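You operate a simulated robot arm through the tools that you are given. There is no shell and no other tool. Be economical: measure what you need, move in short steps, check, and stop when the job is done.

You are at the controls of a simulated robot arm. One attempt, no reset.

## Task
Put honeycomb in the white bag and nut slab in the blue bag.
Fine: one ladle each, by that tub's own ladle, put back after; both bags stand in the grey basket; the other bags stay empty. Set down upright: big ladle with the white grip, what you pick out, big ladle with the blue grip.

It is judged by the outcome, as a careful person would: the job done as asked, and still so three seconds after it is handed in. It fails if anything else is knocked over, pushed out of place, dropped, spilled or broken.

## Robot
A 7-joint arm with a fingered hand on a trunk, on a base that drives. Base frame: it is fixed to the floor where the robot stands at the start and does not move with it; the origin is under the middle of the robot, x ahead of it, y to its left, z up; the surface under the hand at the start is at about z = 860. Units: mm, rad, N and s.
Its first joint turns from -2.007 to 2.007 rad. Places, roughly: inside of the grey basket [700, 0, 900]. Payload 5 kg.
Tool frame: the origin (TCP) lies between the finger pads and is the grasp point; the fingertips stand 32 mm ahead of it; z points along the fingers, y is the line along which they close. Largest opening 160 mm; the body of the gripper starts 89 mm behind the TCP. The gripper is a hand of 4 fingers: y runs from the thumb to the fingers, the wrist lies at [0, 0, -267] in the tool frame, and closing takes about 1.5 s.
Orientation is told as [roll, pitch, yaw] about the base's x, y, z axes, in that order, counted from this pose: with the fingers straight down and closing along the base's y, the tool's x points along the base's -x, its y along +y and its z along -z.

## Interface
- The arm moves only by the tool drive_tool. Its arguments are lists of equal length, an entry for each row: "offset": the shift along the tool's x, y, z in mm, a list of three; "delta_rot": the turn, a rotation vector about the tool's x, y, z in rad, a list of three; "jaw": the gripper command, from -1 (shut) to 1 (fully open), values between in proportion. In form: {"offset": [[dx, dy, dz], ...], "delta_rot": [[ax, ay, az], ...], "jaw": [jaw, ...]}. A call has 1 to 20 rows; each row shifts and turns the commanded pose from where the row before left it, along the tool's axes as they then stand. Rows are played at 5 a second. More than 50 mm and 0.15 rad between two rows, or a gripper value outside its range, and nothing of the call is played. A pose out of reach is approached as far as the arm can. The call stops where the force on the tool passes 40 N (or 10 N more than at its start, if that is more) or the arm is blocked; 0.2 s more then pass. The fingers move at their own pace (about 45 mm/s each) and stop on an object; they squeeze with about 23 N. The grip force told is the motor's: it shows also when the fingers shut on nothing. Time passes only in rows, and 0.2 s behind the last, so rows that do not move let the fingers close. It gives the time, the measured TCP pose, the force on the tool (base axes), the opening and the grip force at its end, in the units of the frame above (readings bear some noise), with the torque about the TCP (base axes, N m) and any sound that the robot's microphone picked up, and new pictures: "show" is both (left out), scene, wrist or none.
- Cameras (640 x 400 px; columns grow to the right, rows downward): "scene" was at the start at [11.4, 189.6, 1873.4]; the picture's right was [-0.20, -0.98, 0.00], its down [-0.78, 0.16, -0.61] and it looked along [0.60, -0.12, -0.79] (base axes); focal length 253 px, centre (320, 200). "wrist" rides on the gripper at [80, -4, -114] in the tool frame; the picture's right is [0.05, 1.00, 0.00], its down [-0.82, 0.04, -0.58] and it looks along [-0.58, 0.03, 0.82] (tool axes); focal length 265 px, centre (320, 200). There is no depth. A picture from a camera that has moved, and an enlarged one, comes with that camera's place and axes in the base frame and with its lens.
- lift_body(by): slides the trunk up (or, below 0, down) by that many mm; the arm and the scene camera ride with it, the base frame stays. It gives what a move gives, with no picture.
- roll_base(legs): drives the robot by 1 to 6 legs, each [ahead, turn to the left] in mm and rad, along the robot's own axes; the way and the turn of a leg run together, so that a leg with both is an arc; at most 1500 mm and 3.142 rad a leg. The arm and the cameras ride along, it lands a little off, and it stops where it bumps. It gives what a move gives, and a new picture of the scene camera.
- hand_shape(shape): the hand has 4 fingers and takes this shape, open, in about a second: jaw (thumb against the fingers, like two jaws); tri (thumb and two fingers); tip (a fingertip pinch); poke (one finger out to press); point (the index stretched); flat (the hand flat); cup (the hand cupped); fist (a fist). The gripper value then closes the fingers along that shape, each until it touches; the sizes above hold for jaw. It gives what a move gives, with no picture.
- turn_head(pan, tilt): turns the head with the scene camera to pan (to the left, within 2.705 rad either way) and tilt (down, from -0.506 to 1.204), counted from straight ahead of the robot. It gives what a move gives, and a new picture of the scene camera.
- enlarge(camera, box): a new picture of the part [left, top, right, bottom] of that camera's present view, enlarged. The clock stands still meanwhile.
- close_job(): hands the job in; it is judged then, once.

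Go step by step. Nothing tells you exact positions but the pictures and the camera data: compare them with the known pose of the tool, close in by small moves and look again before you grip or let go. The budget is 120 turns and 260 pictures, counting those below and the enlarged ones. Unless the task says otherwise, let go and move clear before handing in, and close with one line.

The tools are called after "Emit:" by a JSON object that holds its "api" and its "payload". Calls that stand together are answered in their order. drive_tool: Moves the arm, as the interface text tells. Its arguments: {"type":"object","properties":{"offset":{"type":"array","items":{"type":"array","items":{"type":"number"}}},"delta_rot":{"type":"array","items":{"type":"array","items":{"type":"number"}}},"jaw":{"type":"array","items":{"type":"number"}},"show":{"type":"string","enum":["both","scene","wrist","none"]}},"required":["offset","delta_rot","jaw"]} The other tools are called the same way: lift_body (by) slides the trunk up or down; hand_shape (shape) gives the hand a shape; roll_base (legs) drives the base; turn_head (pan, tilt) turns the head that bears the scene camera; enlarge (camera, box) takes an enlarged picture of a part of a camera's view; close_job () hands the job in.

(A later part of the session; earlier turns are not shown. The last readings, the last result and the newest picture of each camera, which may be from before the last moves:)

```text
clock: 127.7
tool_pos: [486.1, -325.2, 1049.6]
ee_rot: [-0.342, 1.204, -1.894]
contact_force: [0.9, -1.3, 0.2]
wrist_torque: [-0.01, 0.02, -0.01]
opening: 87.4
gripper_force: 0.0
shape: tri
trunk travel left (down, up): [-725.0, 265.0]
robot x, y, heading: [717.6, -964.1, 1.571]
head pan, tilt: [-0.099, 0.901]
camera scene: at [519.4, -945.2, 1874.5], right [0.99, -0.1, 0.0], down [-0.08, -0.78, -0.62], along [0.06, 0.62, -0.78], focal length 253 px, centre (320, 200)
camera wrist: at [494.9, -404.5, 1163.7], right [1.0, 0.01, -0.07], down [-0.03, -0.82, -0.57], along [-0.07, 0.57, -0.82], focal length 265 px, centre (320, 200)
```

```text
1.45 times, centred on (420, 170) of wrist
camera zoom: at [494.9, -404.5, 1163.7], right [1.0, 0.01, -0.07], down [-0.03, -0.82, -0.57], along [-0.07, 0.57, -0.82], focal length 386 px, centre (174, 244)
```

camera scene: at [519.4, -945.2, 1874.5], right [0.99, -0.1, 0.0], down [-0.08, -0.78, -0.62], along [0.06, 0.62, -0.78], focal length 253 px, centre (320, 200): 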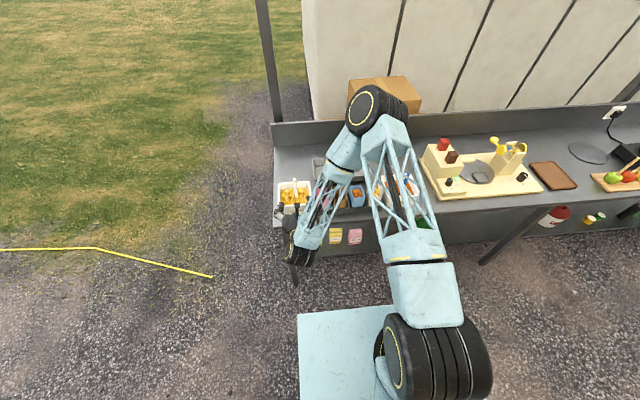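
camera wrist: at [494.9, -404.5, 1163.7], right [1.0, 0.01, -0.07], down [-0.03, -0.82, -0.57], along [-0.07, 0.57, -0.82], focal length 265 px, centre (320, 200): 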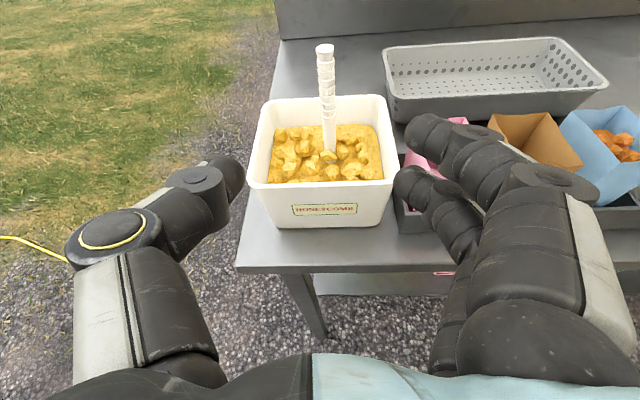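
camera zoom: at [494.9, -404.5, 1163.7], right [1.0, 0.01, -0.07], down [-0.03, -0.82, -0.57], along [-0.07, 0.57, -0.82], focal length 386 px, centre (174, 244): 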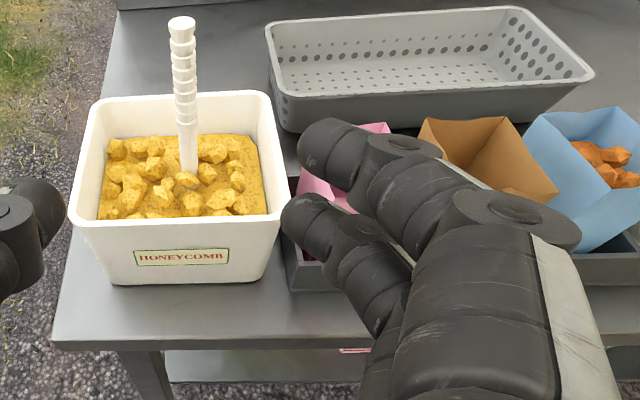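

Both ladles are back upright. Next: move the bags. I'll raise, turn the hand to point straight down (closing along y), then drive the base forward ~150 mm so that the basket is within reach.

Emit:
{"api": "drive_tool", "payload": {"offset": [[37.5, -4.8, -13.6], [37.5, -4.8, -13.6], [37.5, -4.8, -13.6], [0, 0, 0], [0, 0, 0], [0, 0, 0], [0, 0, 0], [0, 0, 0], [0, 0, 0], [0, 0, 0], [0, 0, 0], [0, 0, 0], [0, 0, 0], [0, 0, 0]], "delta_rot": [[0, 0, 0], [0, 0, 0], [-0.041, 0, -0.113], [0, -0.14, 0], [0, -0.14, 0], [0, -0.14, 0], [0, -0.14, 0], [0, -0.14, 0], [0, -0.14, 0], [0, -0.14, 0], [0, -0.14, 0], [0, -0.104, 0], [0, 0, 0], [0, 0, 0]], "jaw": [0.1, 0.1, 0.1, 0.1, 0.1, 0.1, 0.1, 0.1, 0.1, 0.1, 0.1, 0.1, 0.1, 0.1], "show": "none"}}

Emit:
{"api": "drive_tool", "payload": {"offset": [[0, 0, 0], [0, 0, 0], [0, 0, 0], [0, 0, 0], [0, 0, 0], [0, 0, 0], [0, 0, 0], [0, 0, 0], [0, 0, 0], [0, 0, 0], [0, 0, 0]], "delta_rot": [[0, 0, -0.143], [0, 0, -0.143], [0, 0, -0.143], [0, 0, -0.143], [0, 0, -0.143], [0, 0, -0.143], [0, 0, -0.143], [0, 0, -0.143], [0, 0, -0.143], [0, 0, -0.143], [0, 0, -0.141]], "jaw": [0.5, 0.5, 0.5, 0.5, 0.5, 0.5, 0.5, 0.5, 0.5, 0.5, 0.5]}}

```text
clock: 130.7
tool_pos: [485.7, -326.0, 1170.8]
ee_rot: [0.0, 0.0, -1.575]
contact_force: [-0.3, -0.7, 0.1]
wrist_torque: [-0.02, 0.0, -0.02]
opening: 87.4
gripper_force: 0.1
shape: tri
trunk travel left (down, up): [-725.0, 265.0]
robot x, y, heading: [718.9, -960.0, 1.572]
head pan, tilt: [-0.099, 0.901]
```

```text
clock: 133.1
tool_pos: [485.2, -325.7, 1171.4]
ee_rot: [0.002, -0.001, 0.0]
contact_force: [0.3, 0.8, 0.0]
wrist_torque: [-0.02, -0.03, 0.01]
opening: 119.6
gripper_force: 0.0
shape: tri
trunk travel left (down, up): [-725.0, 265.0]
robot x, y, heading: [719.3, -963.8, 1.567]
head pan, tilt: [-0.099, 0.901]
camera scene: at [519.5, -945.3, 1874.5], right [0.99, -0.1, 0.0], down [-0.08, -0.78, -0.62], along [0.06, 0.62, -0.78], focal length 253 px, centre (320, 200)
camera wrist: at [404.7, -330.0, 1285.0], right [-0.05, 1.0, 0.0], down [0.82, 0.04, 0.58], along [0.58, 0.03, -0.82], focal length 265 px, centre (320, 200)
```

scene: 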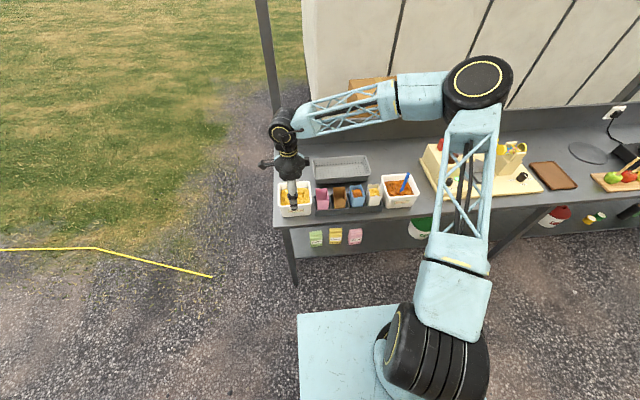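
wrist: 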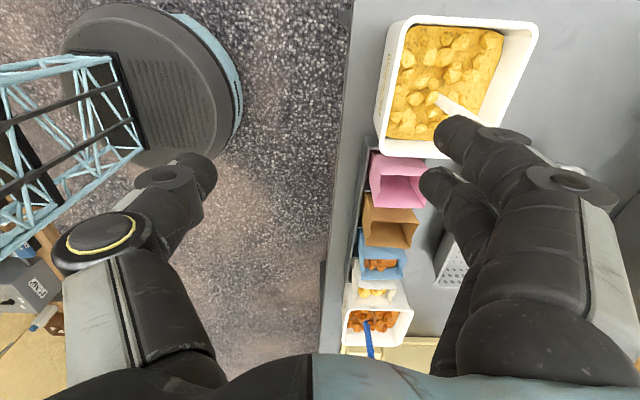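

Emit:
{"api": "roll_base", "payload": {"legs": [[150, 0]]}}

Emit:
{"api": "enlarge", "payload": {"camera": "scene", "box": [300, 170, 440, 260]}}

```text
clock: 134.5
tool_pos: [485.5, -175.2, 1171.3]
ee_rot: [0.0, 0.001, -0.005]
contact_force: [-0.5, -0.5, -0.5]
wrist_torque: [-0.04, 0.0, 0.0]
opening: 119.7
gripper_force: 0.1
shape: tri
trunk travel left (down, up): [-725.0, 265.0]
robot x, y, heading: [717.3, -812.7, 1.565]
head pan, tilt: [-0.099, 0.901]
camera scene: at [519.7, -793.7, 1874.4], right [0.99, -0.1, 0.0], down [-0.08, -0.78, -0.62], along [0.06, 0.62, -0.78], focal length 253 px, centre (320, 200)
```

scene: 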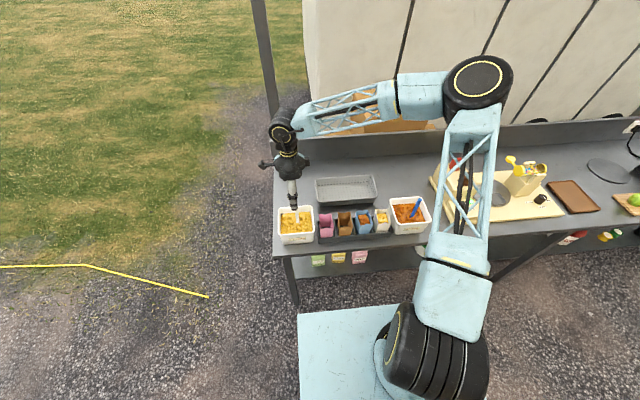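

```text
4.44 times, centred on (370, 215) of scene
camera zoom: at [519.7, -793.7, 1874.4], right [0.99, -0.1, 0.0], down [-0.08, -0.78, -0.62], along [0.06, 0.62, -0.78], focal length 1126 px, centre (98, 133)
```

zoom: 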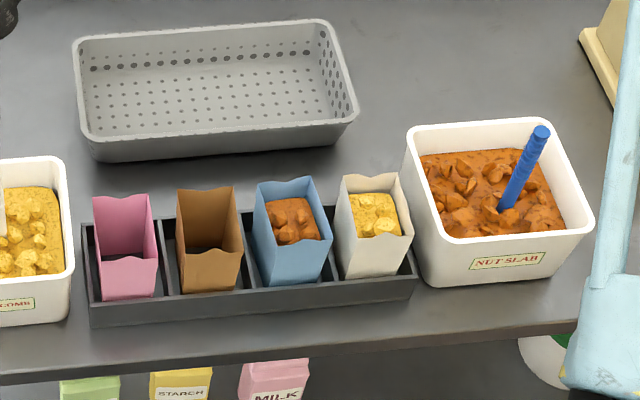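

All good: blue has nut slab, white has honeycomb, pink and brown empty. Move above the blue bag.

Emit:
{"api": "drive_tool", "payload": {"offset": [[-43, -1.6, 3], [-43, -1.6, 3], [-43, -1.6, 3], [-43, -1.6, 3], [-43, -1.6, 3], [-43, -1.6, 3], [-43, -1.6, 3], [0, 0, 30], [0, 0, 30], [0, 0, 0]], "delta_rot": [[0, 0, 0], [0, 0, 0], [0, 0, 0], [0, 0, 0], [0, 0, 0], [0, 0, 0], [0, 0, 0], [0, 0, 0], [0, 0, 0], [0, 0, 0]], "jaw": [0.5, 0.5, 0.5, 0.5, 0.5, 0.5, 0.5, 0.5, 0.5, 0.5]}}

Emit:
{"api": "enlarge", "payload": {"camera": "scene", "box": [300, 150, 440, 240]}}

```text
clock: 136.7
tool_pos: [787.1, -191.2, 1089.1]
ee_rot: [-0.001, 0.001, -0.004]
contact_force: [0.0, 1.0, -0.7]
wrist_torque: [0.01, -0.01, -0.01]
opening: 119.9
gripper_force: 0.0
shape: tri
trunk travel left (down, up): [-725.0, 265.0]
robot x, y, heading: [712.0, -812.2, 1.572]
head pan, tilt: [-0.099, 0.901]
camera scene: at [519.9, -795.7, 1874.5], right [0.99, -0.1, 0.0], down [-0.08, -0.78, -0.62], along [0.06, 0.62, -0.78], focal length 253 px, centre (320, 200)
camera wrist: at [706.5, -194.5, 1201.8], right [-0.05, 1.0, 0.0], down [0.82, 0.04, 0.58], along [0.58, 0.03, -0.82], focal length 265 px, centre (320, 200)
```

scene: 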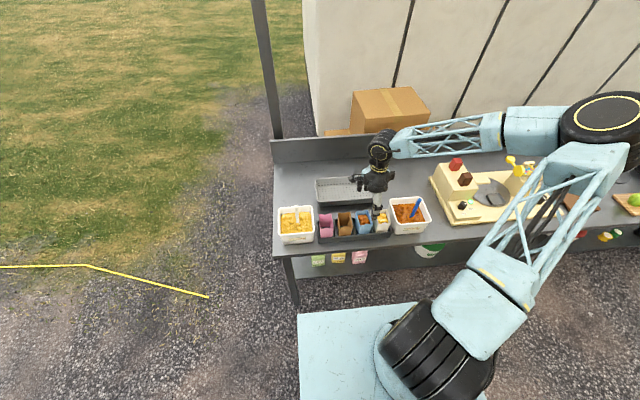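
wrist: 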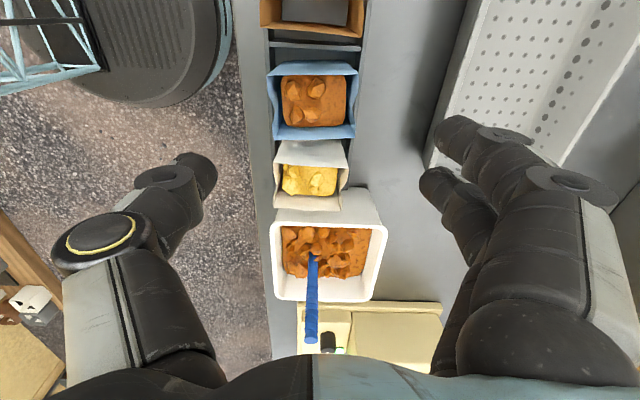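

```text
4.44 times, centred on (370, 195) of scene
camera zoom: at [519.9, -795.7, 1874.5], right [0.99, -0.1, 0.0], down [-0.08, -0.78, -0.62], along [0.06, 0.62, -0.78], focal length 1126 px, centre (98, 222)
```

zoom: 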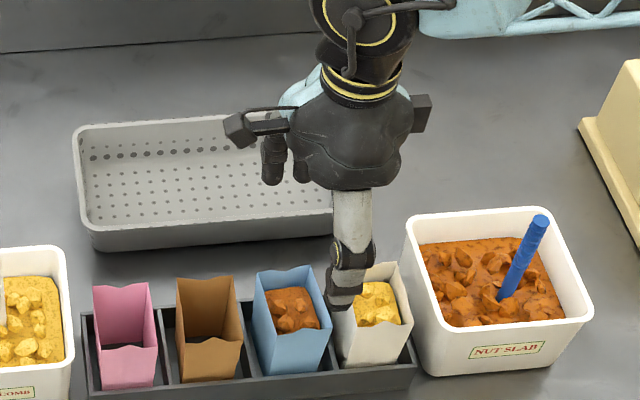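

Emit:
{"api": "drive_tool", "payload": {"offset": [[1, -1, 35], [1, -1, 35], [0, 0, 22], [0, 0, 0]], "delta_rot": [[0, 0, 0], [0, 0, 0], [0, 0, 0], [0, 0, 0]], "jaw": [0.5, 0.5, 0.5, 0.5], "show": "wrist"}}

Emit:
{"api": "enlarge", "payload": {"camera": "scene", "box": [320, 180, 420, 250]}}

```text
clock: 137.7
tool_pos: [784.4, -192.4, 996.0]
ee_rot: [-0.001, 0.0, -0.004]
contact_force: [0.1, -1.6, 0.0]
wrist_torque: [0.01, 0.01, 0.01]
opening: 119.8
gripper_force: 0.0
shape: tri
trunk travel left (down, up): [-725.0, 265.0]
robot x, y, heading: [715.7, -814.6, 1.57]
head pan, tilt: [-0.099, 0.901]
camera wrist: at [703.9, -196.1, 1109.8], right [-0.05, 1.0, 0.0], down [0.82, 0.04, 0.58], along [0.58, 0.03, -0.82], focal length 265 px, centre (320, 200)
```

wrist: 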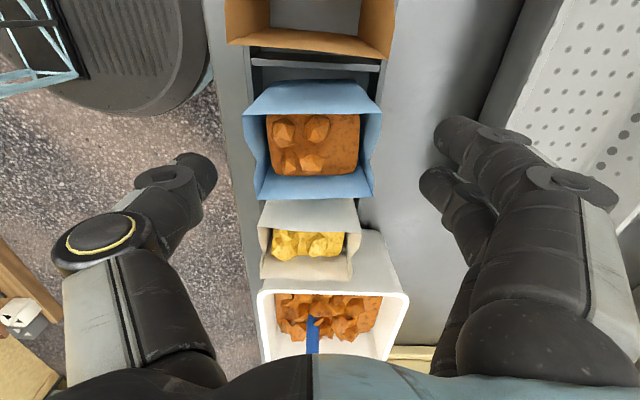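

```text
5.71 times, centred on (370, 215) of scene
camera zoom: at [520.0, -795.5, 1874.6], right [0.99, -0.1, 0.0], down [-0.08, -0.78, -0.62], along [0.06, 0.62, -0.78], focal length 1447 px, centre (34, 114)
```

zoom: 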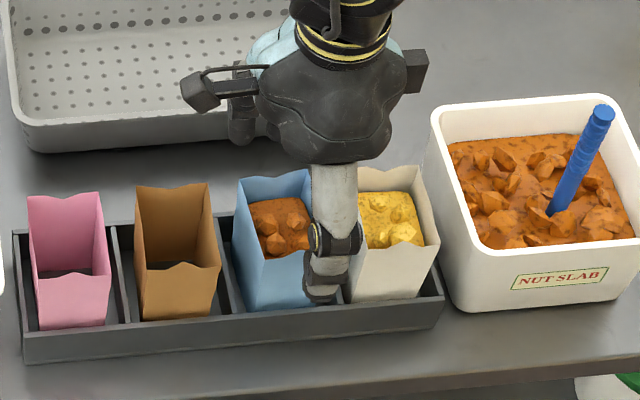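

Fingers straddle the blue bag; shift 8 mm left for centring and descend.

Emit:
{"api": "drive_tool", "payload": {"offset": [[8, -3, 0], [0, 0, 16], [0, 0, 16], [0, 0, 16], [0, 0, 0]], "delta_rot": [[0, 0, 0], [0, 0, 0], [0, 0, 0], [0, 0, 0], [0, 0, 0]], "jaw": [0.5, 0.5, 0.5, 0.5, 0.5], "show": "wrist"}}

Emit:
{"api": "enlarge", "payload": {"camera": "scene", "box": [320, 180, 420, 250]}}

```text
clock: 138.9
tool_pos: [776.7, -194.2, 950.7]
ee_rot: [0.0, 0.0, -0.002]
contact_force: [-0.7, -1.2, 0.1]
wrist_torque: [0.0, 0.0, 0.0]
opening: 119.9
gripper_force: 0.1
shape: tri
trunk travel left (down, up): [-725.0, 265.0]
robot x, y, heading: [714.8, -807.6, 1.569]
head pan, tilt: [-0.099, 0.901]
camera wrist: at [696.3, -198.0, 1064.6], right [-0.05, 1.0, 0.0], down [0.82, 0.04, 0.58], along [0.58, 0.03, -0.82], focal length 265 px, centre (320, 200)
```

wrist: 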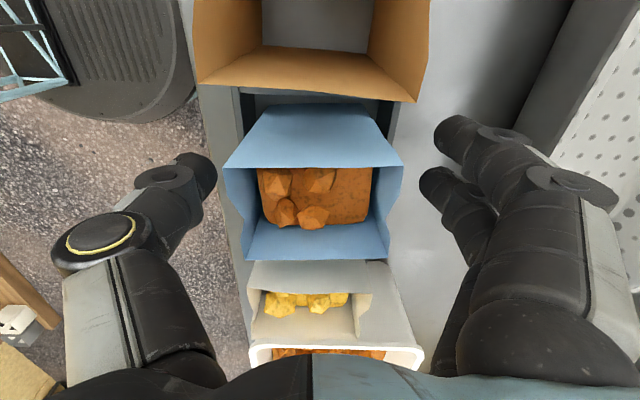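

```text
5.71 times, centred on (370, 215) of scene
camera zoom: at [520.1, -795.5, 1874.6], right [0.99, -0.1, 0.0], down [-0.08, -0.78, -0.62], along [0.06, 0.62, -0.78], focal length 1447 px, centre (34, 114)
```

zoom: 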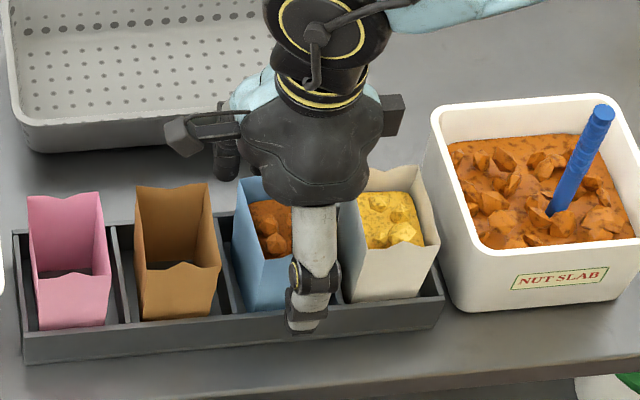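

Emit:
{"api": "drive_tool", "payload": {"offset": [[0, 0, 0], [0, 0, 0], [0, 0, 0], [0, 0, 0], [0, 0, 0], [0, 0, 0], [0, 0, 0]], "delta_rot": [[0, 0, 0], [0, 0, 0], [0, 0, 0], [0, 0, 0], [0, 0, 0], [0, 0, 0], [0, 0, 0]], "jaw": [0.3, 0.15, 0, -0.15, -0.3, -0.3, -0.3], "show": "wrist"}}

Emit:
{"api": "enlarge", "payload": {"camera": "scene", "box": [320, 180, 420, 250]}}

```text
clock: 140.5
tool_pos: [776.4, -194.6, 951.9]
ee_rot: [0.0, 0.001, -0.004]
contact_force: [0.2, -0.2, -0.6]
wrist_torque: [0.0, 0.0, 0.02]
opening: 66.8
gripper_force: 22.9
shape: tri
trunk travel left (down, up): [-725.0, 265.0]
robot x, y, heading: [717.6, -813.5, 1.564]
head pan, tilt: [-0.099, 0.901]
camera wrist: at [696.3, -197.9, 1064.8], right [-0.05, 1.0, 0.0], down [0.82, 0.04, 0.58], along [0.58, 0.03, -0.82], focal length 265 px, centre (320, 200)
```

wrist: 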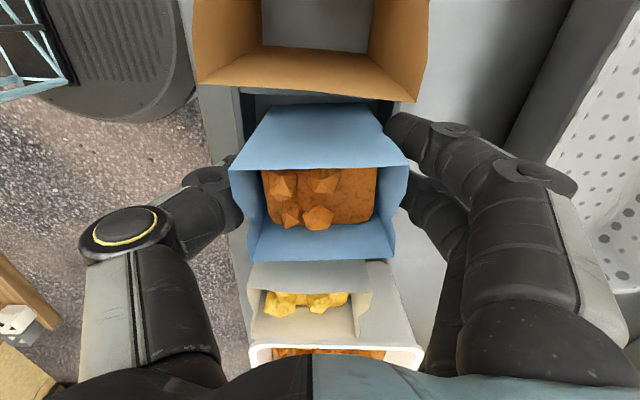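

```text
5.71 times, centred on (370, 215) of scene
camera zoom: at [520.0, -795.4, 1874.5], right [0.99, -0.1, 0.0], down [-0.08, -0.78, -0.62], along [0.06, 0.62, -0.78], focal length 1447 px, centre (34, 114)
```

zoom: 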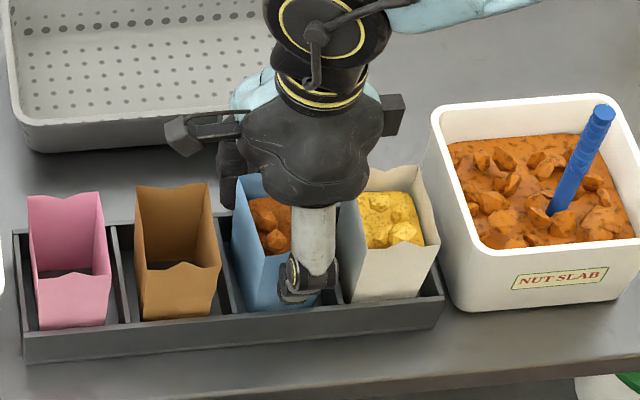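

Gripped at 67 mm. Lift slowly.

Emit:
{"api": "drive_tool", "payload": {"offset": [[0, 0, -10], [0, 0, -15], [0, 0, -20], [0, 0, -20], [0, 0, 0]], "delta_rot": [[0, 0, 0], [0, 0, 0], [0, 0, 0], [0, 0, 0], [0, 0, 0]], "jaw": [-0.35, -0.35, -0.35, -0.35, -0.35], "show": "wrist"}}

Emit:
{"api": "enlarge", "payload": {"camera": "scene", "box": [320, 170, 420, 240]}}

```text
clock: 141.7
tool_pos: [776.0, -194.5, 1015.4]
ee_rot: [0.0, 0.001, -0.005]
contact_force: [0.0, 0.0, -0.4]
wrist_torque: [-0.01, 0.0, -0.02]
opening: 66.6
gripper_force: 23.2
shape: tri
trunk travel left (down, up): [-725.0, 265.0]
robot x, y, heading: [715.1, -811.0, 1.572]
head pan, tilt: [-0.099, 0.901]
camera wrist: at [695.8, -197.8, 1129.1], right [-0.05, 1.0, 0.0], down [0.82, 0.04, 0.58], along [0.58, 0.03, -0.82], focal length 265 px, centre (320, 200)
```

wrist: 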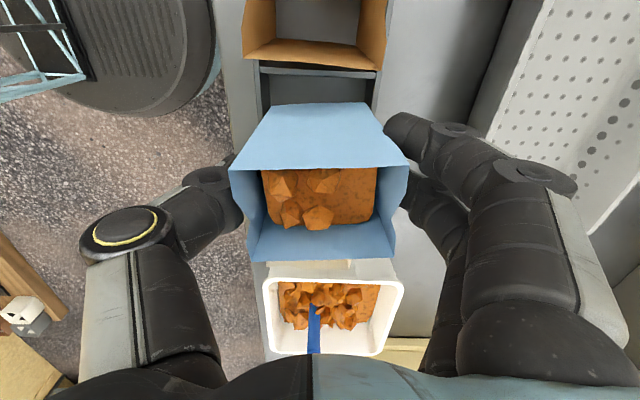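

```text
5.71 times, centred on (370, 205) of scene
camera zoom: at [520.0, -795.3, 1874.5], right [0.99, -0.1, 0.0], down [-0.08, -0.78, -0.62], along [0.06, 0.62, -0.78], focal length 1447 px, centre (34, 171)
```

zoom: 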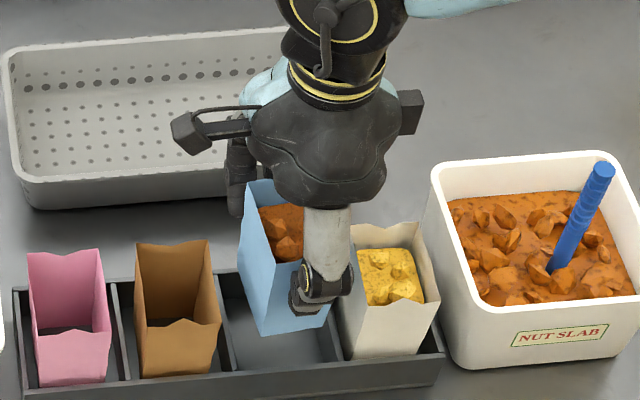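

Stable. Raise and carry to above the left half of the basket.

Emit:
{"api": "drive_tool", "payload": {"offset": [[0, 0, -30], [0, 0, -35], [15.3, 30, 0], [15.3, 30, 0], [15.3, 30, 0], [15.3, 30, 0], [15.3, 30, 0], [15.3, 30, 0], [15.3, 30, 0], [0, 0, 0]], "delta_rot": [[0, 0, 0], [0, 0, 0], [0, 0, 0], [0, 0, 0], [0, 0, 0], [0, 0, 0], [0, 0, 0], [0, 0, 0], [0, 0, 0], [0, 0, 0]], "jaw": [-0.35, -0.35, -0.35, -0.35, -0.35, -0.35, -0.35, -0.35, -0.35, -0.35], "show": "wrist"}}

Emit:
{"api": "enlarge", "payload": {"camera": "scene", "box": [300, 130, 420, 220]}}

```text
clock: 143.9
tool_pos: [670.3, 17.3, 1081.8]
ee_rot: [0.0, 0.001, -0.005]
contact_force: [-0.5, -1.0, 0.3]
wrist_torque: [0.0, 0.02, -0.01]
opening: 66.6
gripper_force: 23.0
shape: tri
trunk travel left (down, up): [-725.0, 265.0]
robot x, y, heading: [714.9, -811.8, 1.575]
head pan, tilt: [-0.099, 0.901]
camera wrist: at [590.3, 12.4, 1194.2], right [-0.05, 1.0, 0.0], down [0.82, 0.04, 0.58], along [0.58, 0.03, -0.82], focal length 265 px, centre (320, 200)
```

wrist: 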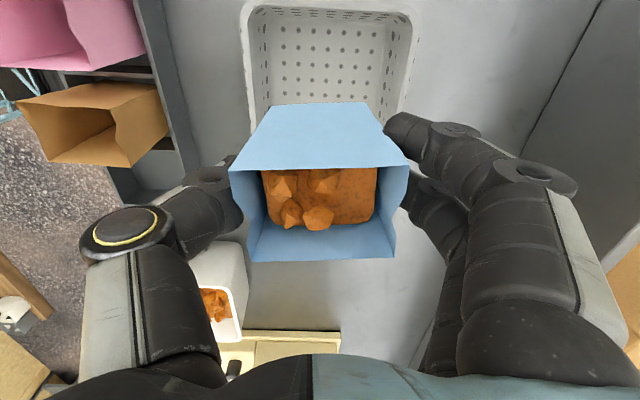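

```text
4.44 times, centred on (360, 175) of scene
camera zoom: at [520.4, -795.7, 1874.6], right [0.99, -0.1, 0.0], down [-0.08, -0.78, -0.62], along [0.06, 0.62, -0.78], focal length 1126 px, centre (142, 311)
```

zoom: 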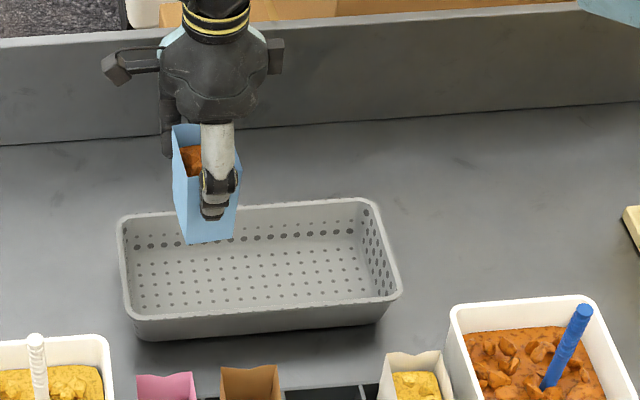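

The basket is narrow across y for the spread fingers, so I'll turn the hand 90° (bag's long side along the basket) before lowering.

Emit:
{"api": "drive_tool", "payload": {"offset": [[0, 9, 0], [0, 0, 0], [0, 0, 0], [0, 0, 0], [0, 0, 0], [0, 0, 0], [0, 0, 0], [0, 0, 0], [0, 0, 0], [0, 0, 0], [0, 0, 0], [0, 0, 0]], "delta_rot": [[0, 0, -0.13], [0, 0, -0.145], [0, 0, -0.145], [0, 0, -0.145], [0, 0, -0.145], [0, 0, -0.145], [0, 0, -0.145], [0, 0, -0.145], [0, 0, -0.145], [0, 0, -0.145], [0, 0, -0.14], [0, 0, 0]], "jaw": [-0.35, -0.35, -0.35, -0.35, -0.35, -0.35, -0.35, -0.35, -0.35, -0.35, -0.35, -0.35], "show": "wrist"}}

Emit:
{"api": "enlarge", "payload": {"camera": "scene", "box": [300, 130, 420, 220]}}

```text
clock: 146.5
tool_pos: [668.8, 25.4, 1080.4]
ee_rot: [0.0, 0.0, 0.658]
contact_force: [0.4, -0.2, -0.2]
wrist_torque: [0.02, 0.01, 0.01]
opening: 66.2
gripper_force: 22.9
shape: tri
out of reach, approached as far as the arm can: row 6, 7, 8, 9, 10, 11
trunk travel left (down, up): [-725.0, 265.0]
robot x, y, heading: [714.8, -810.2, 1.563]
head pan, tilt: [-0.099, 0.901]
camera wrist: at [608.6, -26.5, 1193.7], right [-0.65, 0.76, 0.0], down [0.62, 0.53, 0.58], along [0.44, 0.38, -0.82], focal length 265 px, centre (320, 200)
```

wrist: 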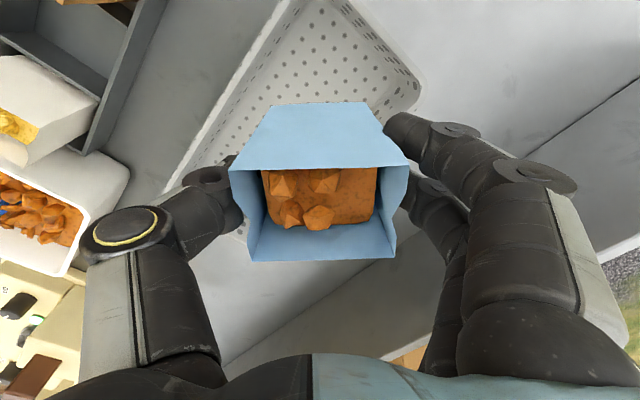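

```text
4.44 times, centred on (360, 175) of scene
camera zoom: at [519.9, -795.3, 1874.5], right [0.99, -0.1, 0.0], down [-0.08, -0.78, -0.62], along [0.06, 0.62, -0.78], focal length 1126 px, centre (142, 311)
```

zoom: 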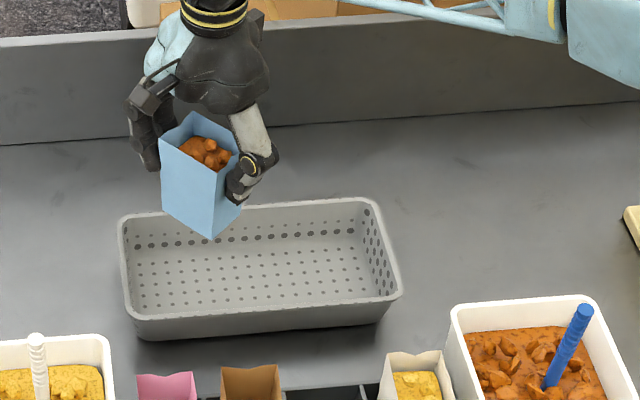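

The wrist limits that direction; turn the other way.

Emit:
{"api": "drive_tool", "payload": {"offset": [[0, 0, 0], [0, 0, 0], [0, 0, 0], [0, 0, 0], [0, 0, 0], [0, 0, 0], [0, 0, 0], [0, 0, 0], [0, 0, 0], [0, 0, 0], [0, 0, 0]], "delta_rot": [[0, 0, 0.15], [0, 0, 0.15], [0, 0, 0.15], [0, 0, 0.15], [0, 0, 0.15], [0, 0, 0.15], [0, 0, 0.15], [0, 0, 0.15], [0, 0, 0.15], [0, 0, 0.15], [0, 0, 0]], "jaw": [-0.35, -0.35, -0.35, -0.35, -0.35, -0.35, -0.35, -0.35, -0.35, -0.35, -0.35], "show": "none"}}

```text
clock: 148.9
tool_pos: [668.9, 25.6, 1081.1]
ee_rot: [0.0, 0.001, -0.843]
contact_force: [-1.0, 0.7, -0.2]
wrist_torque: [-0.01, 0.01, 0.02]
opening: 66.6
gripper_force: 22.7
shape: tri
trunk travel left (down, up): [-725.0, 265.0]
robot x, y, heading: [716.9, -813.0, 1.567]
head pan, tilt: [-0.099, 0.901]
```

Emit:
{"api": "drive_tool", "payload": {"offset": [[0, 0, 0], [0, 0, 0], [0, 0, 0], [0, 0, 0], [0, 0, 0], [-7, 0, 0], [0, 0, 0]], "delta_rot": [[0, 0, 0.1354], [0, 0, 0.1354], [0, 0, 0.1354], [0, 0, 0.1354], [0, 0, 0.1354], [0, 0, 0], [0, 0, 0]], "jaw": [-0.35, -0.35, -0.35, -0.35, -0.35, -0.35, -0.35], "show": "wrist"}}

Emit:
{"api": "enlarge", "payload": {"camera": "scene", "box": [300, 130, 420, 220]}}

```text
clock: 150.5
tool_pos: [670.1, 20.1, 1079.8]
ee_rot: [0.0, 0.001, -1.519]
contact_force: [-0.7, 0.0, 0.0]
wrist_torque: [-0.04, -0.02, 0.02]
opening: 66.4
gripper_force: 22.8
shape: tri
trunk travel left (down, up): [-725.0, 265.0]
robot x, y, heading: [720.9, -813.2, 1.566]
head pan, tilt: [-0.099, 0.901]
camera wrist: at [662.0, 99.7, 1192.7], right [0.99, 0.1, 0.0], down [0.08, -0.81, 0.58], along [0.06, -0.57, -0.82], focal length 265 px, centre (320, 200)
```

wrist: 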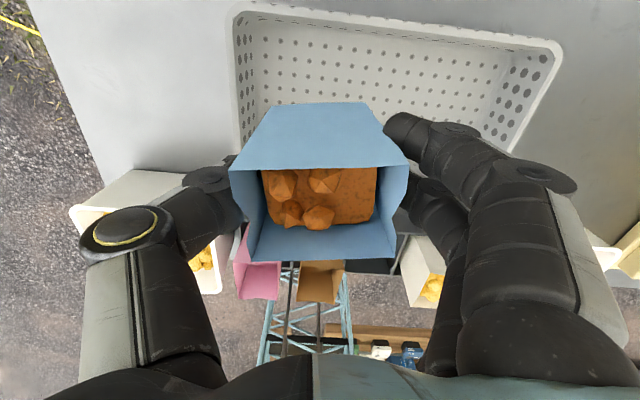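

```text
4.44 times, centred on (360, 175) of scene
camera zoom: at [519.8, -795.3, 1874.5], right [0.99, -0.1, 0.0], down [-0.08, -0.78, -0.62], along [0.06, 0.62, -0.78], focal length 1126 px, centre (142, 311)
```

zoom: 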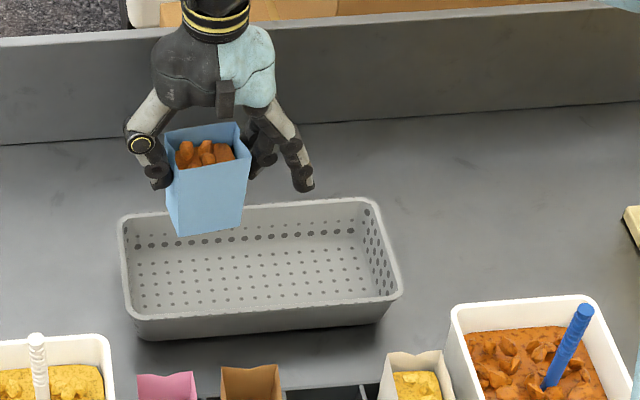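

Now well oriented. Shift slightly and lower the blue bag into the left half of the basket.

Emit:
{"api": "drive_tool", "payload": {"offset": [[0, 6, 20], [0, 0, 25], [0, 0, 25], [0, 0, 25], [0, 0, 15], [0, 0, 0]], "delta_rot": [[0, 0, 0], [0, 0, 0], [0, 0, 0], [0, 0, 0], [0, 0, 0], [0, 0, 0]], "jaw": [-0.35, -0.35, -0.35, -0.35, -0.35, -0.35], "show": "wrist"}}

Emit:
{"api": "enlarge", "payload": {"camera": "scene", "box": [300, 130, 420, 220]}}

```text
clock: 151.9
tool_pos: [675.7, 20.0, 969.3]
ee_rot: [0.0, 0.001, -1.518]
contact_force: [0.9, 0.3, -0.1]
wrist_torque: [-0.01, 0.0, -0.02]
opening: 66.3
gripper_force: 22.7
shape: tri
trunk travel left (down, up): [-725.0, 265.0]
robot x, y, heading: [718.7, -810.8, 1.568]
head pan, tilt: [-0.099, 0.901]
camera wrist: at [668.6, 99.6, 1082.8], right [0.99, 0.1, 0.0], down [0.09, -0.81, 0.58], along [0.06, -0.57, -0.82], focal length 265 px, centre (320, 200)
```

wrist: 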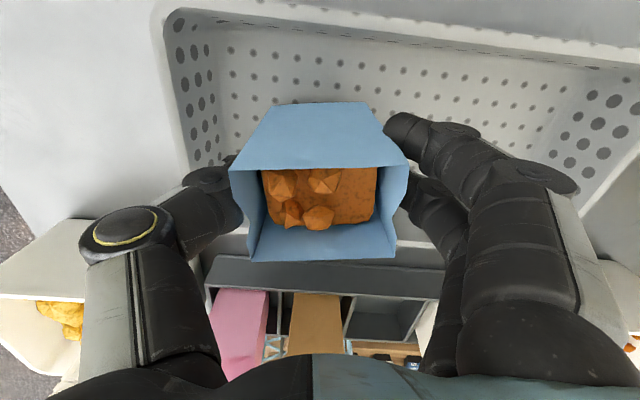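

```text
4.44 times, centred on (360, 175) of scene
camera zoom: at [519.9, -795.5, 1874.5], right [0.99, -0.1, 0.0], down [-0.08, -0.78, -0.62], along [0.06, 0.62, -0.78], focal length 1126 px, centre (142, 311)
```

zoom: 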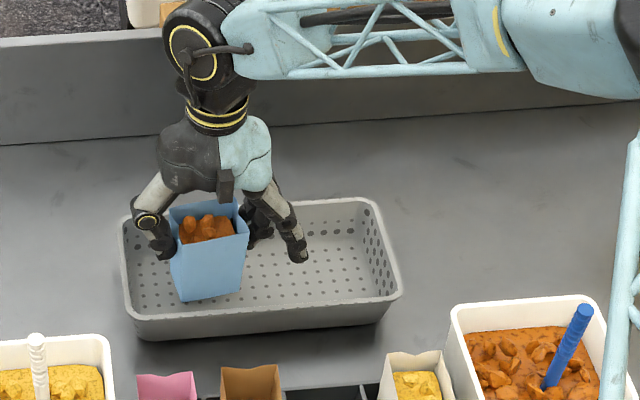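

Bag is inside the basket, just above the floor. Lower in small steps until contact.

Emit:
{"api": "drive_tool", "payload": {"offset": [[0, 0, 6], [0, 0, 4], [0, 0, 0]], "delta_rot": [[0, 0, 0], [0, 0, 0], [0, 0, 0]], "jaw": [-0.35, -0.35, -0.35], "show": "none"}}

Emit:
{"api": "drive_tool", "payload": {"offset": [[0, 0, 3], [0, 0, 0]], "delta_rot": [[0, 0, 0], [0, 0, 0]], "jaw": [-0.35, -0.35], "show": "none"}}

Emit:
{"api": "drive_tool", "payload": {"offset": [[0, 0, 2], [0, 0, 0]], "delta_rot": [[0, 0, 0], [0, 0, 0]], "jaw": [-0.35, -0.35], "show": "wrist"}}

```text
clock: 152.7
tool_pos: [675.8, 19.7, 959.7]
ee_rot: [0.001, -0.001, -1.518]
contact_force: [0.2, 0.0, -0.1]
wrist_torque: [-0.02, -0.01, -0.02]
opening: 66.6
gripper_force: 23.1
shape: tri
trunk travel left (down, up): [-725.0, 265.0]
robot x, y, heading: [716.7, -817.0, 1.567]
head pan, tilt: [-0.099, 0.901]
```

```text
clock: 153.3
tool_pos: [675.8, 19.4, 956.9]
ee_rot: [0.0, 0.001, -1.52]
contact_force: [-0.5, -0.4, 0.2]
wrist_torque: [-0.03, 0.0, -0.01]
opening: 66.3
gripper_force: 22.7
shape: tri
trunk travel left (down, up): [-725.0, 265.0]
robot x, y, heading: [716.5, -812.1, 1.569]
head pan, tilt: [-0.099, 0.901]
```

```text
clock: 153.9
tool_pos: [675.7, 19.6, 955.2]
ee_rot: [-0.001, 0.001, -1.518]
contact_force: [-1.0, -0.2, 0.6]
wrist_torque: [0.01, -0.02, -0.01]
opening: 66.4
gripper_force: 22.9
shape: tri
trunk travel left (down, up): [-725.0, 265.0]
robot x, y, heading: [717.1, -812.8, 1.569]
head pan, tilt: [-0.099, 0.901]
camera wrist: at [668.2, 99.3, 1068.7], right [0.99, 0.1, 0.0], down [0.09, -0.81, 0.58], along [0.06, -0.57, -0.82], focal length 265 px, centre (320, 200)
```

wrist: 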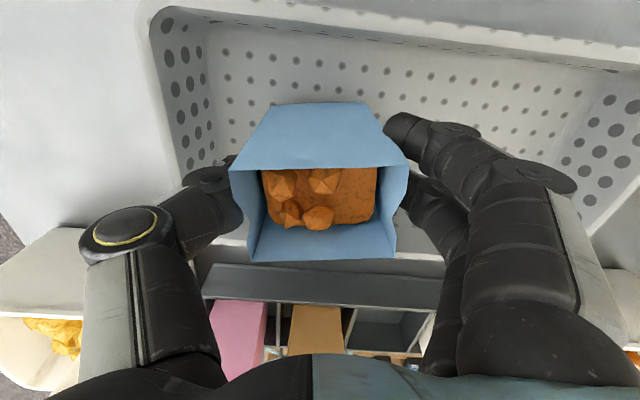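

Emit:
{"api": "drive_tool", "payload": {"offset": [[0, 0, 2], [0, 0, 0]], "delta_rot": [[0, 0, 0], [0, 0, 0]], "jaw": [-0.35, -0.35], "show": "none"}}

Emit:
{"api": "drive_tool", "payload": {"offset": [[0, 0, 2], [0, 0, 0]], "delta_rot": [[0, 0, 0], [0, 0, 0]], "jaw": [-0.35, -0.35], "show": "none"}}

```text
clock: 154.5
tool_pos: [675.6, 19.6, 953.4]
ee_rot: [0.002, 0.0, -1.519]
contact_force: [0.5, 0.2, -0.2]
wrist_torque: [0.04, -0.01, 0.0]
opening: 66.4
gripper_force: 22.6
shape: tri
trunk travel left (down, up): [-725.0, 265.0]
robot x, y, heading: [717.3, -815.0, 1.566]
head pan, tilt: [-0.099, 0.901]
```

```text
clock: 155.1
tool_pos: [676.9, 20.2, 950.5]
ee_rot: [0.001, 0.0, -1.518]
contact_force: [-0.3, -0.9, -0.4]
wrist_torque: [0.03, -0.04, -0.01]
opening: 66.5
gripper_force: 23.2
shape: tri
trunk travel left (down, up): [-725.0, 265.0]
robot x, y, heading: [716.0, -812.0, 1.567]
head pan, tilt: [-0.099, 0.901]
```

Emit:
{"api": "drive_tool", "payload": {"offset": [[0, 0, 2], [0, 0, 0]], "delta_rot": [[0, 0, 0], [0, 0, 0]], "jaw": [-0.35, -0.35], "show": "none"}}

Emit:
{"api": "enlarge", "payload": {"camera": "scene", "box": [310, 150, 390, 220]}}

```text
clock: 155.7
tool_pos: [676.1, 18.8, 949.2]
ee_rot: [-0.001, 0.0, -1.519]
contact_force: [0.3, 0.9, -0.1]
wrist_torque: [-0.03, 0.02, -0.01]
opening: 66.4
gripper_force: 23.4
shape: tri
trunk travel left (down, up): [-725.0, 265.0]
robot x, y, heading: [716.1, -811.9, 1.568]
head pan, tilt: [-0.099, 0.901]
```

```text
5.71 times, centred on (350, 185) of scene
camera zoom: at [519.9, -795.4, 1874.5], right [0.99, -0.1, 0.0], down [-0.08, -0.78, -0.62], along [0.06, 0.62, -0.78], focal length 1447 px, centre (149, 286)
```

zoom: 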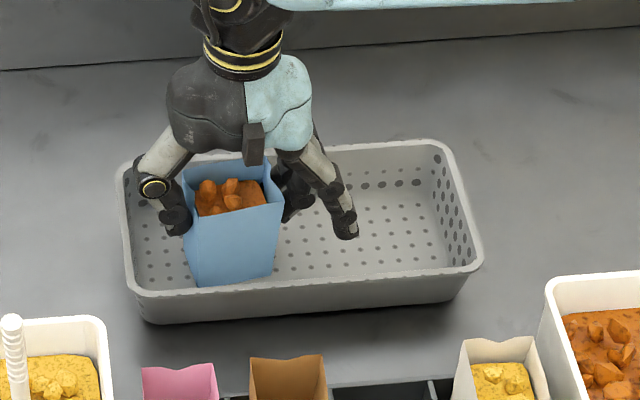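

Emit:
{"api": "drive_tool", "payload": {"offset": [[0, 0, 2], [0, 0, 0]], "delta_rot": [[0, 0, 0], [0, 0, 0]], "jaw": [-0.35, -0.35], "show": "none"}}

Emit:
{"api": "drive_tool", "payload": {"offset": [[0, 0, 2], [0, 0, 0]], "delta_rot": [[0, 0, 0], [0, 0, 0]], "jaw": [-0.35, -0.35], "show": "none"}}

```text
clock: 156.3
tool_pos: [675.6, 19.0, 948.7]
ee_rot: [0.001, 0.002, -1.518]
contact_force: [-0.3, 0.3, 10.4]
wrist_torque: [0.07, -0.08, -0.02]
opening: 66.6
gripper_force: 23.2
shape: tri
trunk travel left (down, up): [-725.0, 265.0]
robot x, y, heading: [715.9, -815.5, 1.568]
head pan, tilt: [-0.099, 0.901]
```

```text
clock: 156.9
tool_pos: [675.2, 19.3, 948.0]
ee_rot: [0.0, 0.005, -1.52]
contact_force: [-0.5, 1.7, 23.9]
wrist_torque: [0.19, 0.03, -0.07]
opening: 66.5
gripper_force: 23.1
shape: tri
trunk travel left (down, up): [-725.0, 265.0]
robot x, y, heading: [717.5, -814.4, 1.568]
head pan, tilt: [-0.099, 0.901]
```

Standing on the basket floor. Open gently and rise.

Emit:
{"api": "drive_tool", "payload": {"offset": [[0, 0, -3], [0, 0, 0], [0, 0, 0], [0, 0, 0], [0, 0, 0], [0, 0, -15], [0, 0, -25], [0, 0, -35], [0, 0, -40], [0, 0, -40], [0, 0, 0]], "delta_rot": [[0, 0, 0], [0, 0, 0], [0, 0, 0], [0, 0, 0], [0, 0, 0], [0, 0, 0], [0, 0, 0], [0, 0, 0], [0, 0, 0], [0, 0, 0], [0, 0, 0]], "jaw": [-0.35, -0.1, 0.05, 0.15, 0.15, 0.15, 0.2, 0.3, 0.5, 0.5, 0.5], "show": "wrist"}}

Emit:
{"api": "enlarge", "payload": {"camera": "scene", "box": [310, 150, 410, 240]}}

```text
clock: 159.3
tool_pos: [677.5, 18.3, 1103.3]
ee_rot: [0.0, 0.001, -1.519]
contact_force: [-0.2, -0.7, 0.3]
wrist_torque: [-0.01, -0.02, 0.0]
opening: 119.6
gripper_force: 0.0
shape: tri
trunk travel left (down, up): [-725.0, 265.0]
robot x, y, heading: [715.4, -811.4, 1.569]
head pan, tilt: [-0.099, 0.901]
camera wrist: at [669.5, 99.1, 1216.0], right [0.99, 0.1, 0.0], down [0.09, -0.81, 0.58], along [0.06, -0.57, -0.82], focal length 265 px, centre (320, 200)
```

wrist: 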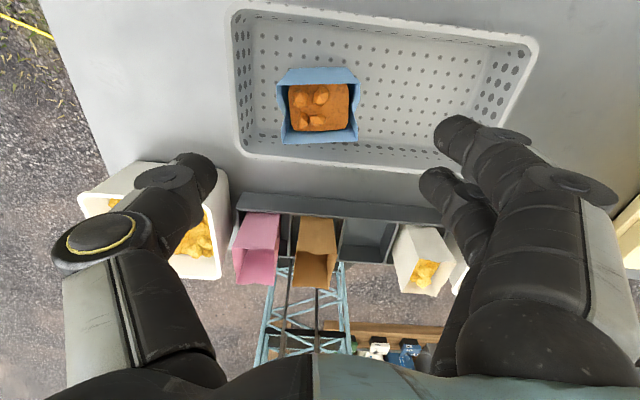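

```text
4.44 times, centred on (360, 195) of scene
camera zoom: at [519.9, -795.1, 1874.5], right [0.99, -0.1, 0.0], down [-0.08, -0.78, -0.62], along [0.06, 0.62, -0.78], focal length 1126 px, centre (142, 222)
```

zoom: 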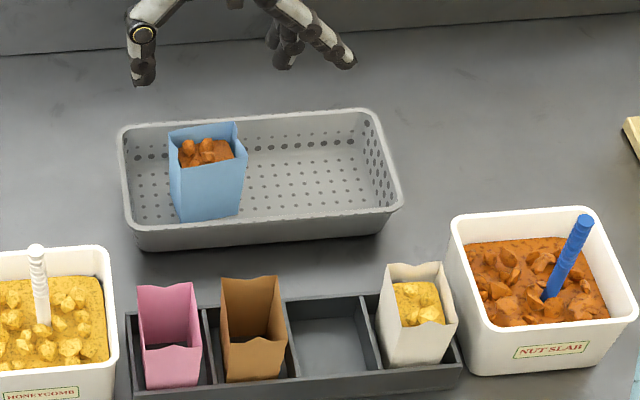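

Blue bag stands upright in the basket. Now rotate back and go above the white bag.

Emit:
{"api": "drive_tool", "payload": {"offset": [[0, 0, 0], [0, 0, 0], [0, 0, 0], [0, 0, 0], [0, 0, 0], [0, 0, 0], [0, 0, 0], [0, 0, 0], [0, 0, 0], [0, 0, 0], [0, 0, 0], [-30.5, -35.2, 0], [-30.5, -35.2, 0], [-30.5, -35.2, 0], [-30.5, -35.2, 0], [-30.5, -35.2, 0], [-30.5, -35.2, 0], [0, 0, 20], [0, 0, 0]], "delta_rot": [[0, 0, -0.138], [0, 0, -0.138], [0, 0, -0.138], [0, 0, -0.138], [0, 0, -0.138], [0, 0, -0.138], [0, 0, -0.138], [0, 0, -0.138], [0, 0, -0.138], [0, 0, -0.138], [0, 0, -0.139], [0, 0, 0], [0, 0, 0], [0, 0, 0], [0, 0, 0], [0, 0, 0], [0, 0, 0], [0, 0, 0], [0, 0, 0]], "jaw": [0.5, 0.5, 0.5, 0.5, 0.5, 0.5, 0.5, 0.5, 0.5, 0.5, 0.5, 0.5, 0.5, 0.5, 0.5, 0.5, 0.5, 0.5, 0.5], "show": "wrist"}}

Emit:
{"api": "enlarge", "payload": {"camera": "wrist", "box": [220, 20, 420, 220]}}

```text
clock: 163.3
tool_pos: [858.5, -193.1, 1084.2]
ee_rot: [-0.001, 0.0, 0.002]
contact_force: [0.6, 0.6, 0.0]
wrist_torque: [-0.03, 0.03, -0.02]
opening: 119.5
gripper_force: 0.1
shape: tri
trunk travel left (down, up): [-725.0, 265.0]
robot x, y, heading: [715.3, -812.1, 1.566]
head pan, tilt: [-0.099, 0.901]
camera wrist: at [778.2, -197.3, 1196.9], right [-0.05, 1.0, 0.0], down [0.82, 0.04, 0.58], along [0.58, 0.03, -0.82], focal length 265 px, centre (320, 200)
```

wrist: 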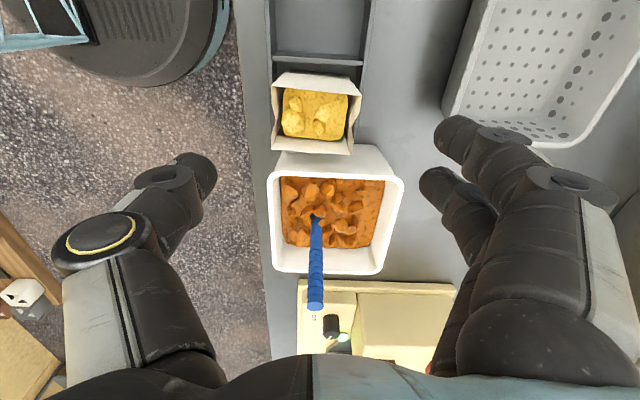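

```text
2.00 times, centred on (320, 120) of wrist
camera zoom: at [778.2, -197.3, 1196.9], right [-0.05, 1.0, 0.0], down [0.82, 0.04, 0.58], along [0.58, 0.03, -0.82], focal length 531 px, centre (320, 360)
```

zoom: 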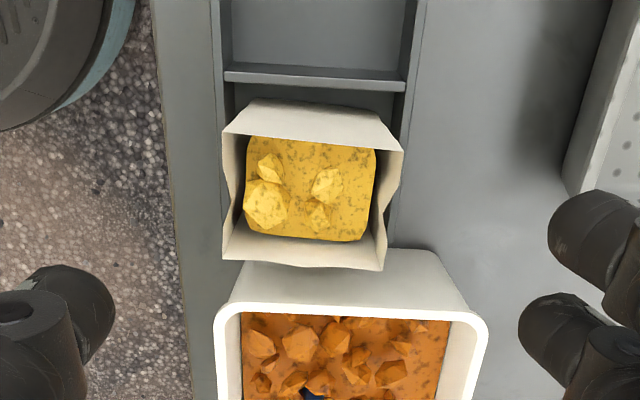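

Emit:
{"api": "drive_tool", "payload": {"offset": [[-5, -3, 30], [0, 0, 35], [0, 0, 32], [0, 0, 0]], "delta_rot": [[0, 0, 0.05], [0, 0, 0], [0, 0, 0], [0, 0, 0]], "jaw": [0.5, 0.5, 0.5, 0.5], "show": "wrist"}}

Emit:
{"api": "enlarge", "payload": {"camera": "scene", "box": [320, 180, 440, 250]}}

```text
clock: 164.3
tool_pos: [864.2, -197.2, 986.7]
ee_rot: [-0.001, -0.001, -0.048]
contact_force: [0.0, 0.6, -0.3]
wrist_torque: [-0.03, -0.01, -0.02]
opening: 119.9
gripper_force: 0.0
shape: tri
trunk travel left (down, up): [-725.0, 265.0]
robot x, y, heading: [715.9, -812.4, 1.566]
head pan, tilt: [-0.099, 0.901]
camera wrist: at [783.6, -196.4, 1099.9], right [0.0, 1.0, 0.0], down [0.82, 0.0, 0.58], along [0.58, 0.0, -0.82], focal length 265 px, centre (320, 200)
```

wrist: 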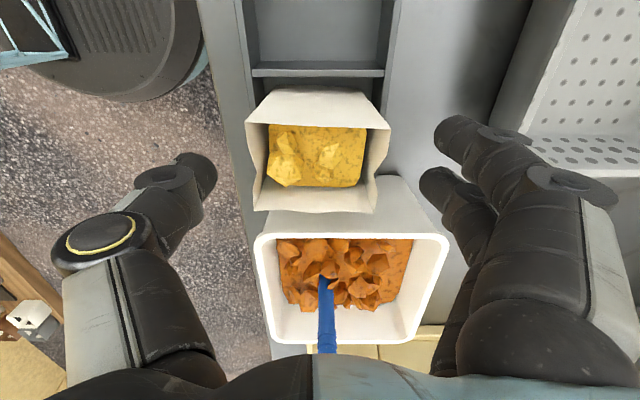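

```text
5.33 times, centred on (380, 215) of scene
camera zoom: at [520.1, -795.7, 1874.6], right [0.99, -0.1, 0.0], down [-0.08, -0.78, -0.62], along [0.06, 0.62, -0.78], focal length 1351 px, centre (0, 120)
```

zoom: 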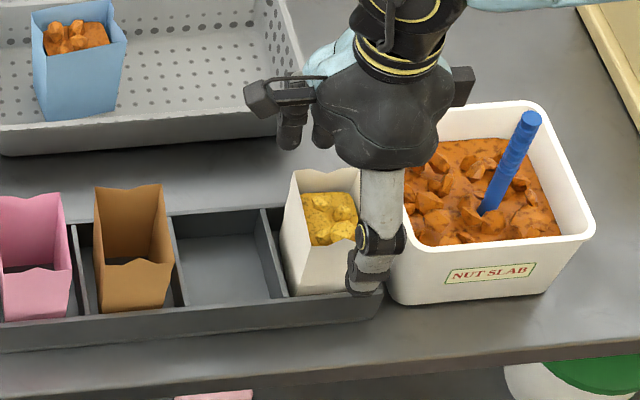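

Emit:
{"api": "drive_tool", "payload": {"offset": [[0, 0, 12], [0, 0, 12], [0, 0, 12], [0, 0, 0], [0, 0, 0], [0, 0, 0], [0, 0, 0], [0, 0, 0], [0, 0, 0], [0, 0, 0]], "delta_rot": [[0, 0, 0], [0, 0, 0], [0, 0, 0], [0, 0, 0], [0, 0, 0], [0, 0, 0], [0, 0, 0], [0, 0, 0], [0, 0, 0], [0, 0, 0]], "jaw": [0.5, 0.5, 0.5, 0.3, 0.15, 0, -0.15, -0.35, -0.35, -0.35], "show": "wrist"}}

Emit:
{"api": "enlarge", "payload": {"camera": "scene", "box": [320, 180, 440, 250]}}

```text
clock: 166.5
tool_pos: [864.2, -194.4, 951.0]
ee_rot: [-0.001, 0.001, -0.048]
contact_force: [0.6, 1.3, 0.0]
wrist_torque: [0.0, 0.01, -0.03]
opening: 67.1
gripper_force: 22.9
shape: tri
trunk travel left (down, up): [-725.0, 265.0]
robot x, y, heading: [718.5, -809.6, 1.567]
head pan, tilt: [-0.099, 0.901]
camera wrist: at [784.4, -194.6, 1064.0], right [0.0, 1.0, 0.0], down [0.82, 0.0, 0.58], along [0.58, 0.0, -0.82], focal length 265 px, centre (320, 200)
```

wrist: 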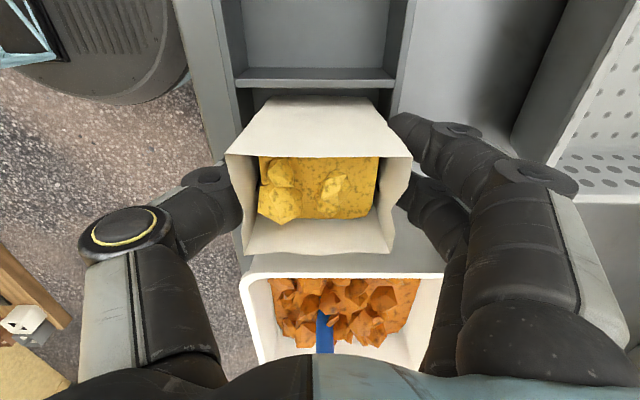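

```text
5.33 times, centred on (380, 215) of scene
camera zoom: at [520.1, -795.4, 1874.5], right [0.99, -0.1, 0.0], down [-0.08, -0.78, -0.62], along [0.06, 0.62, -0.78], focal length 1351 px, centre (0, 120)
```

zoom: 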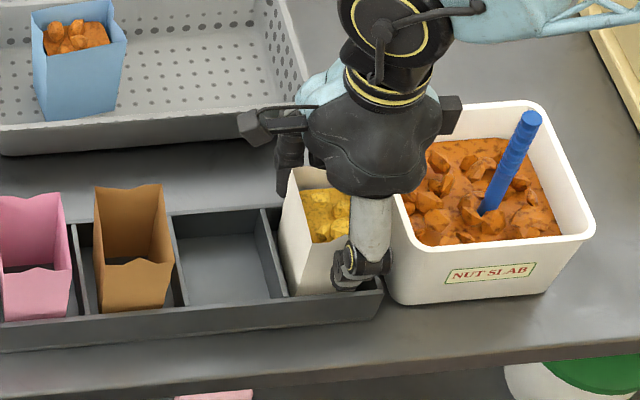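

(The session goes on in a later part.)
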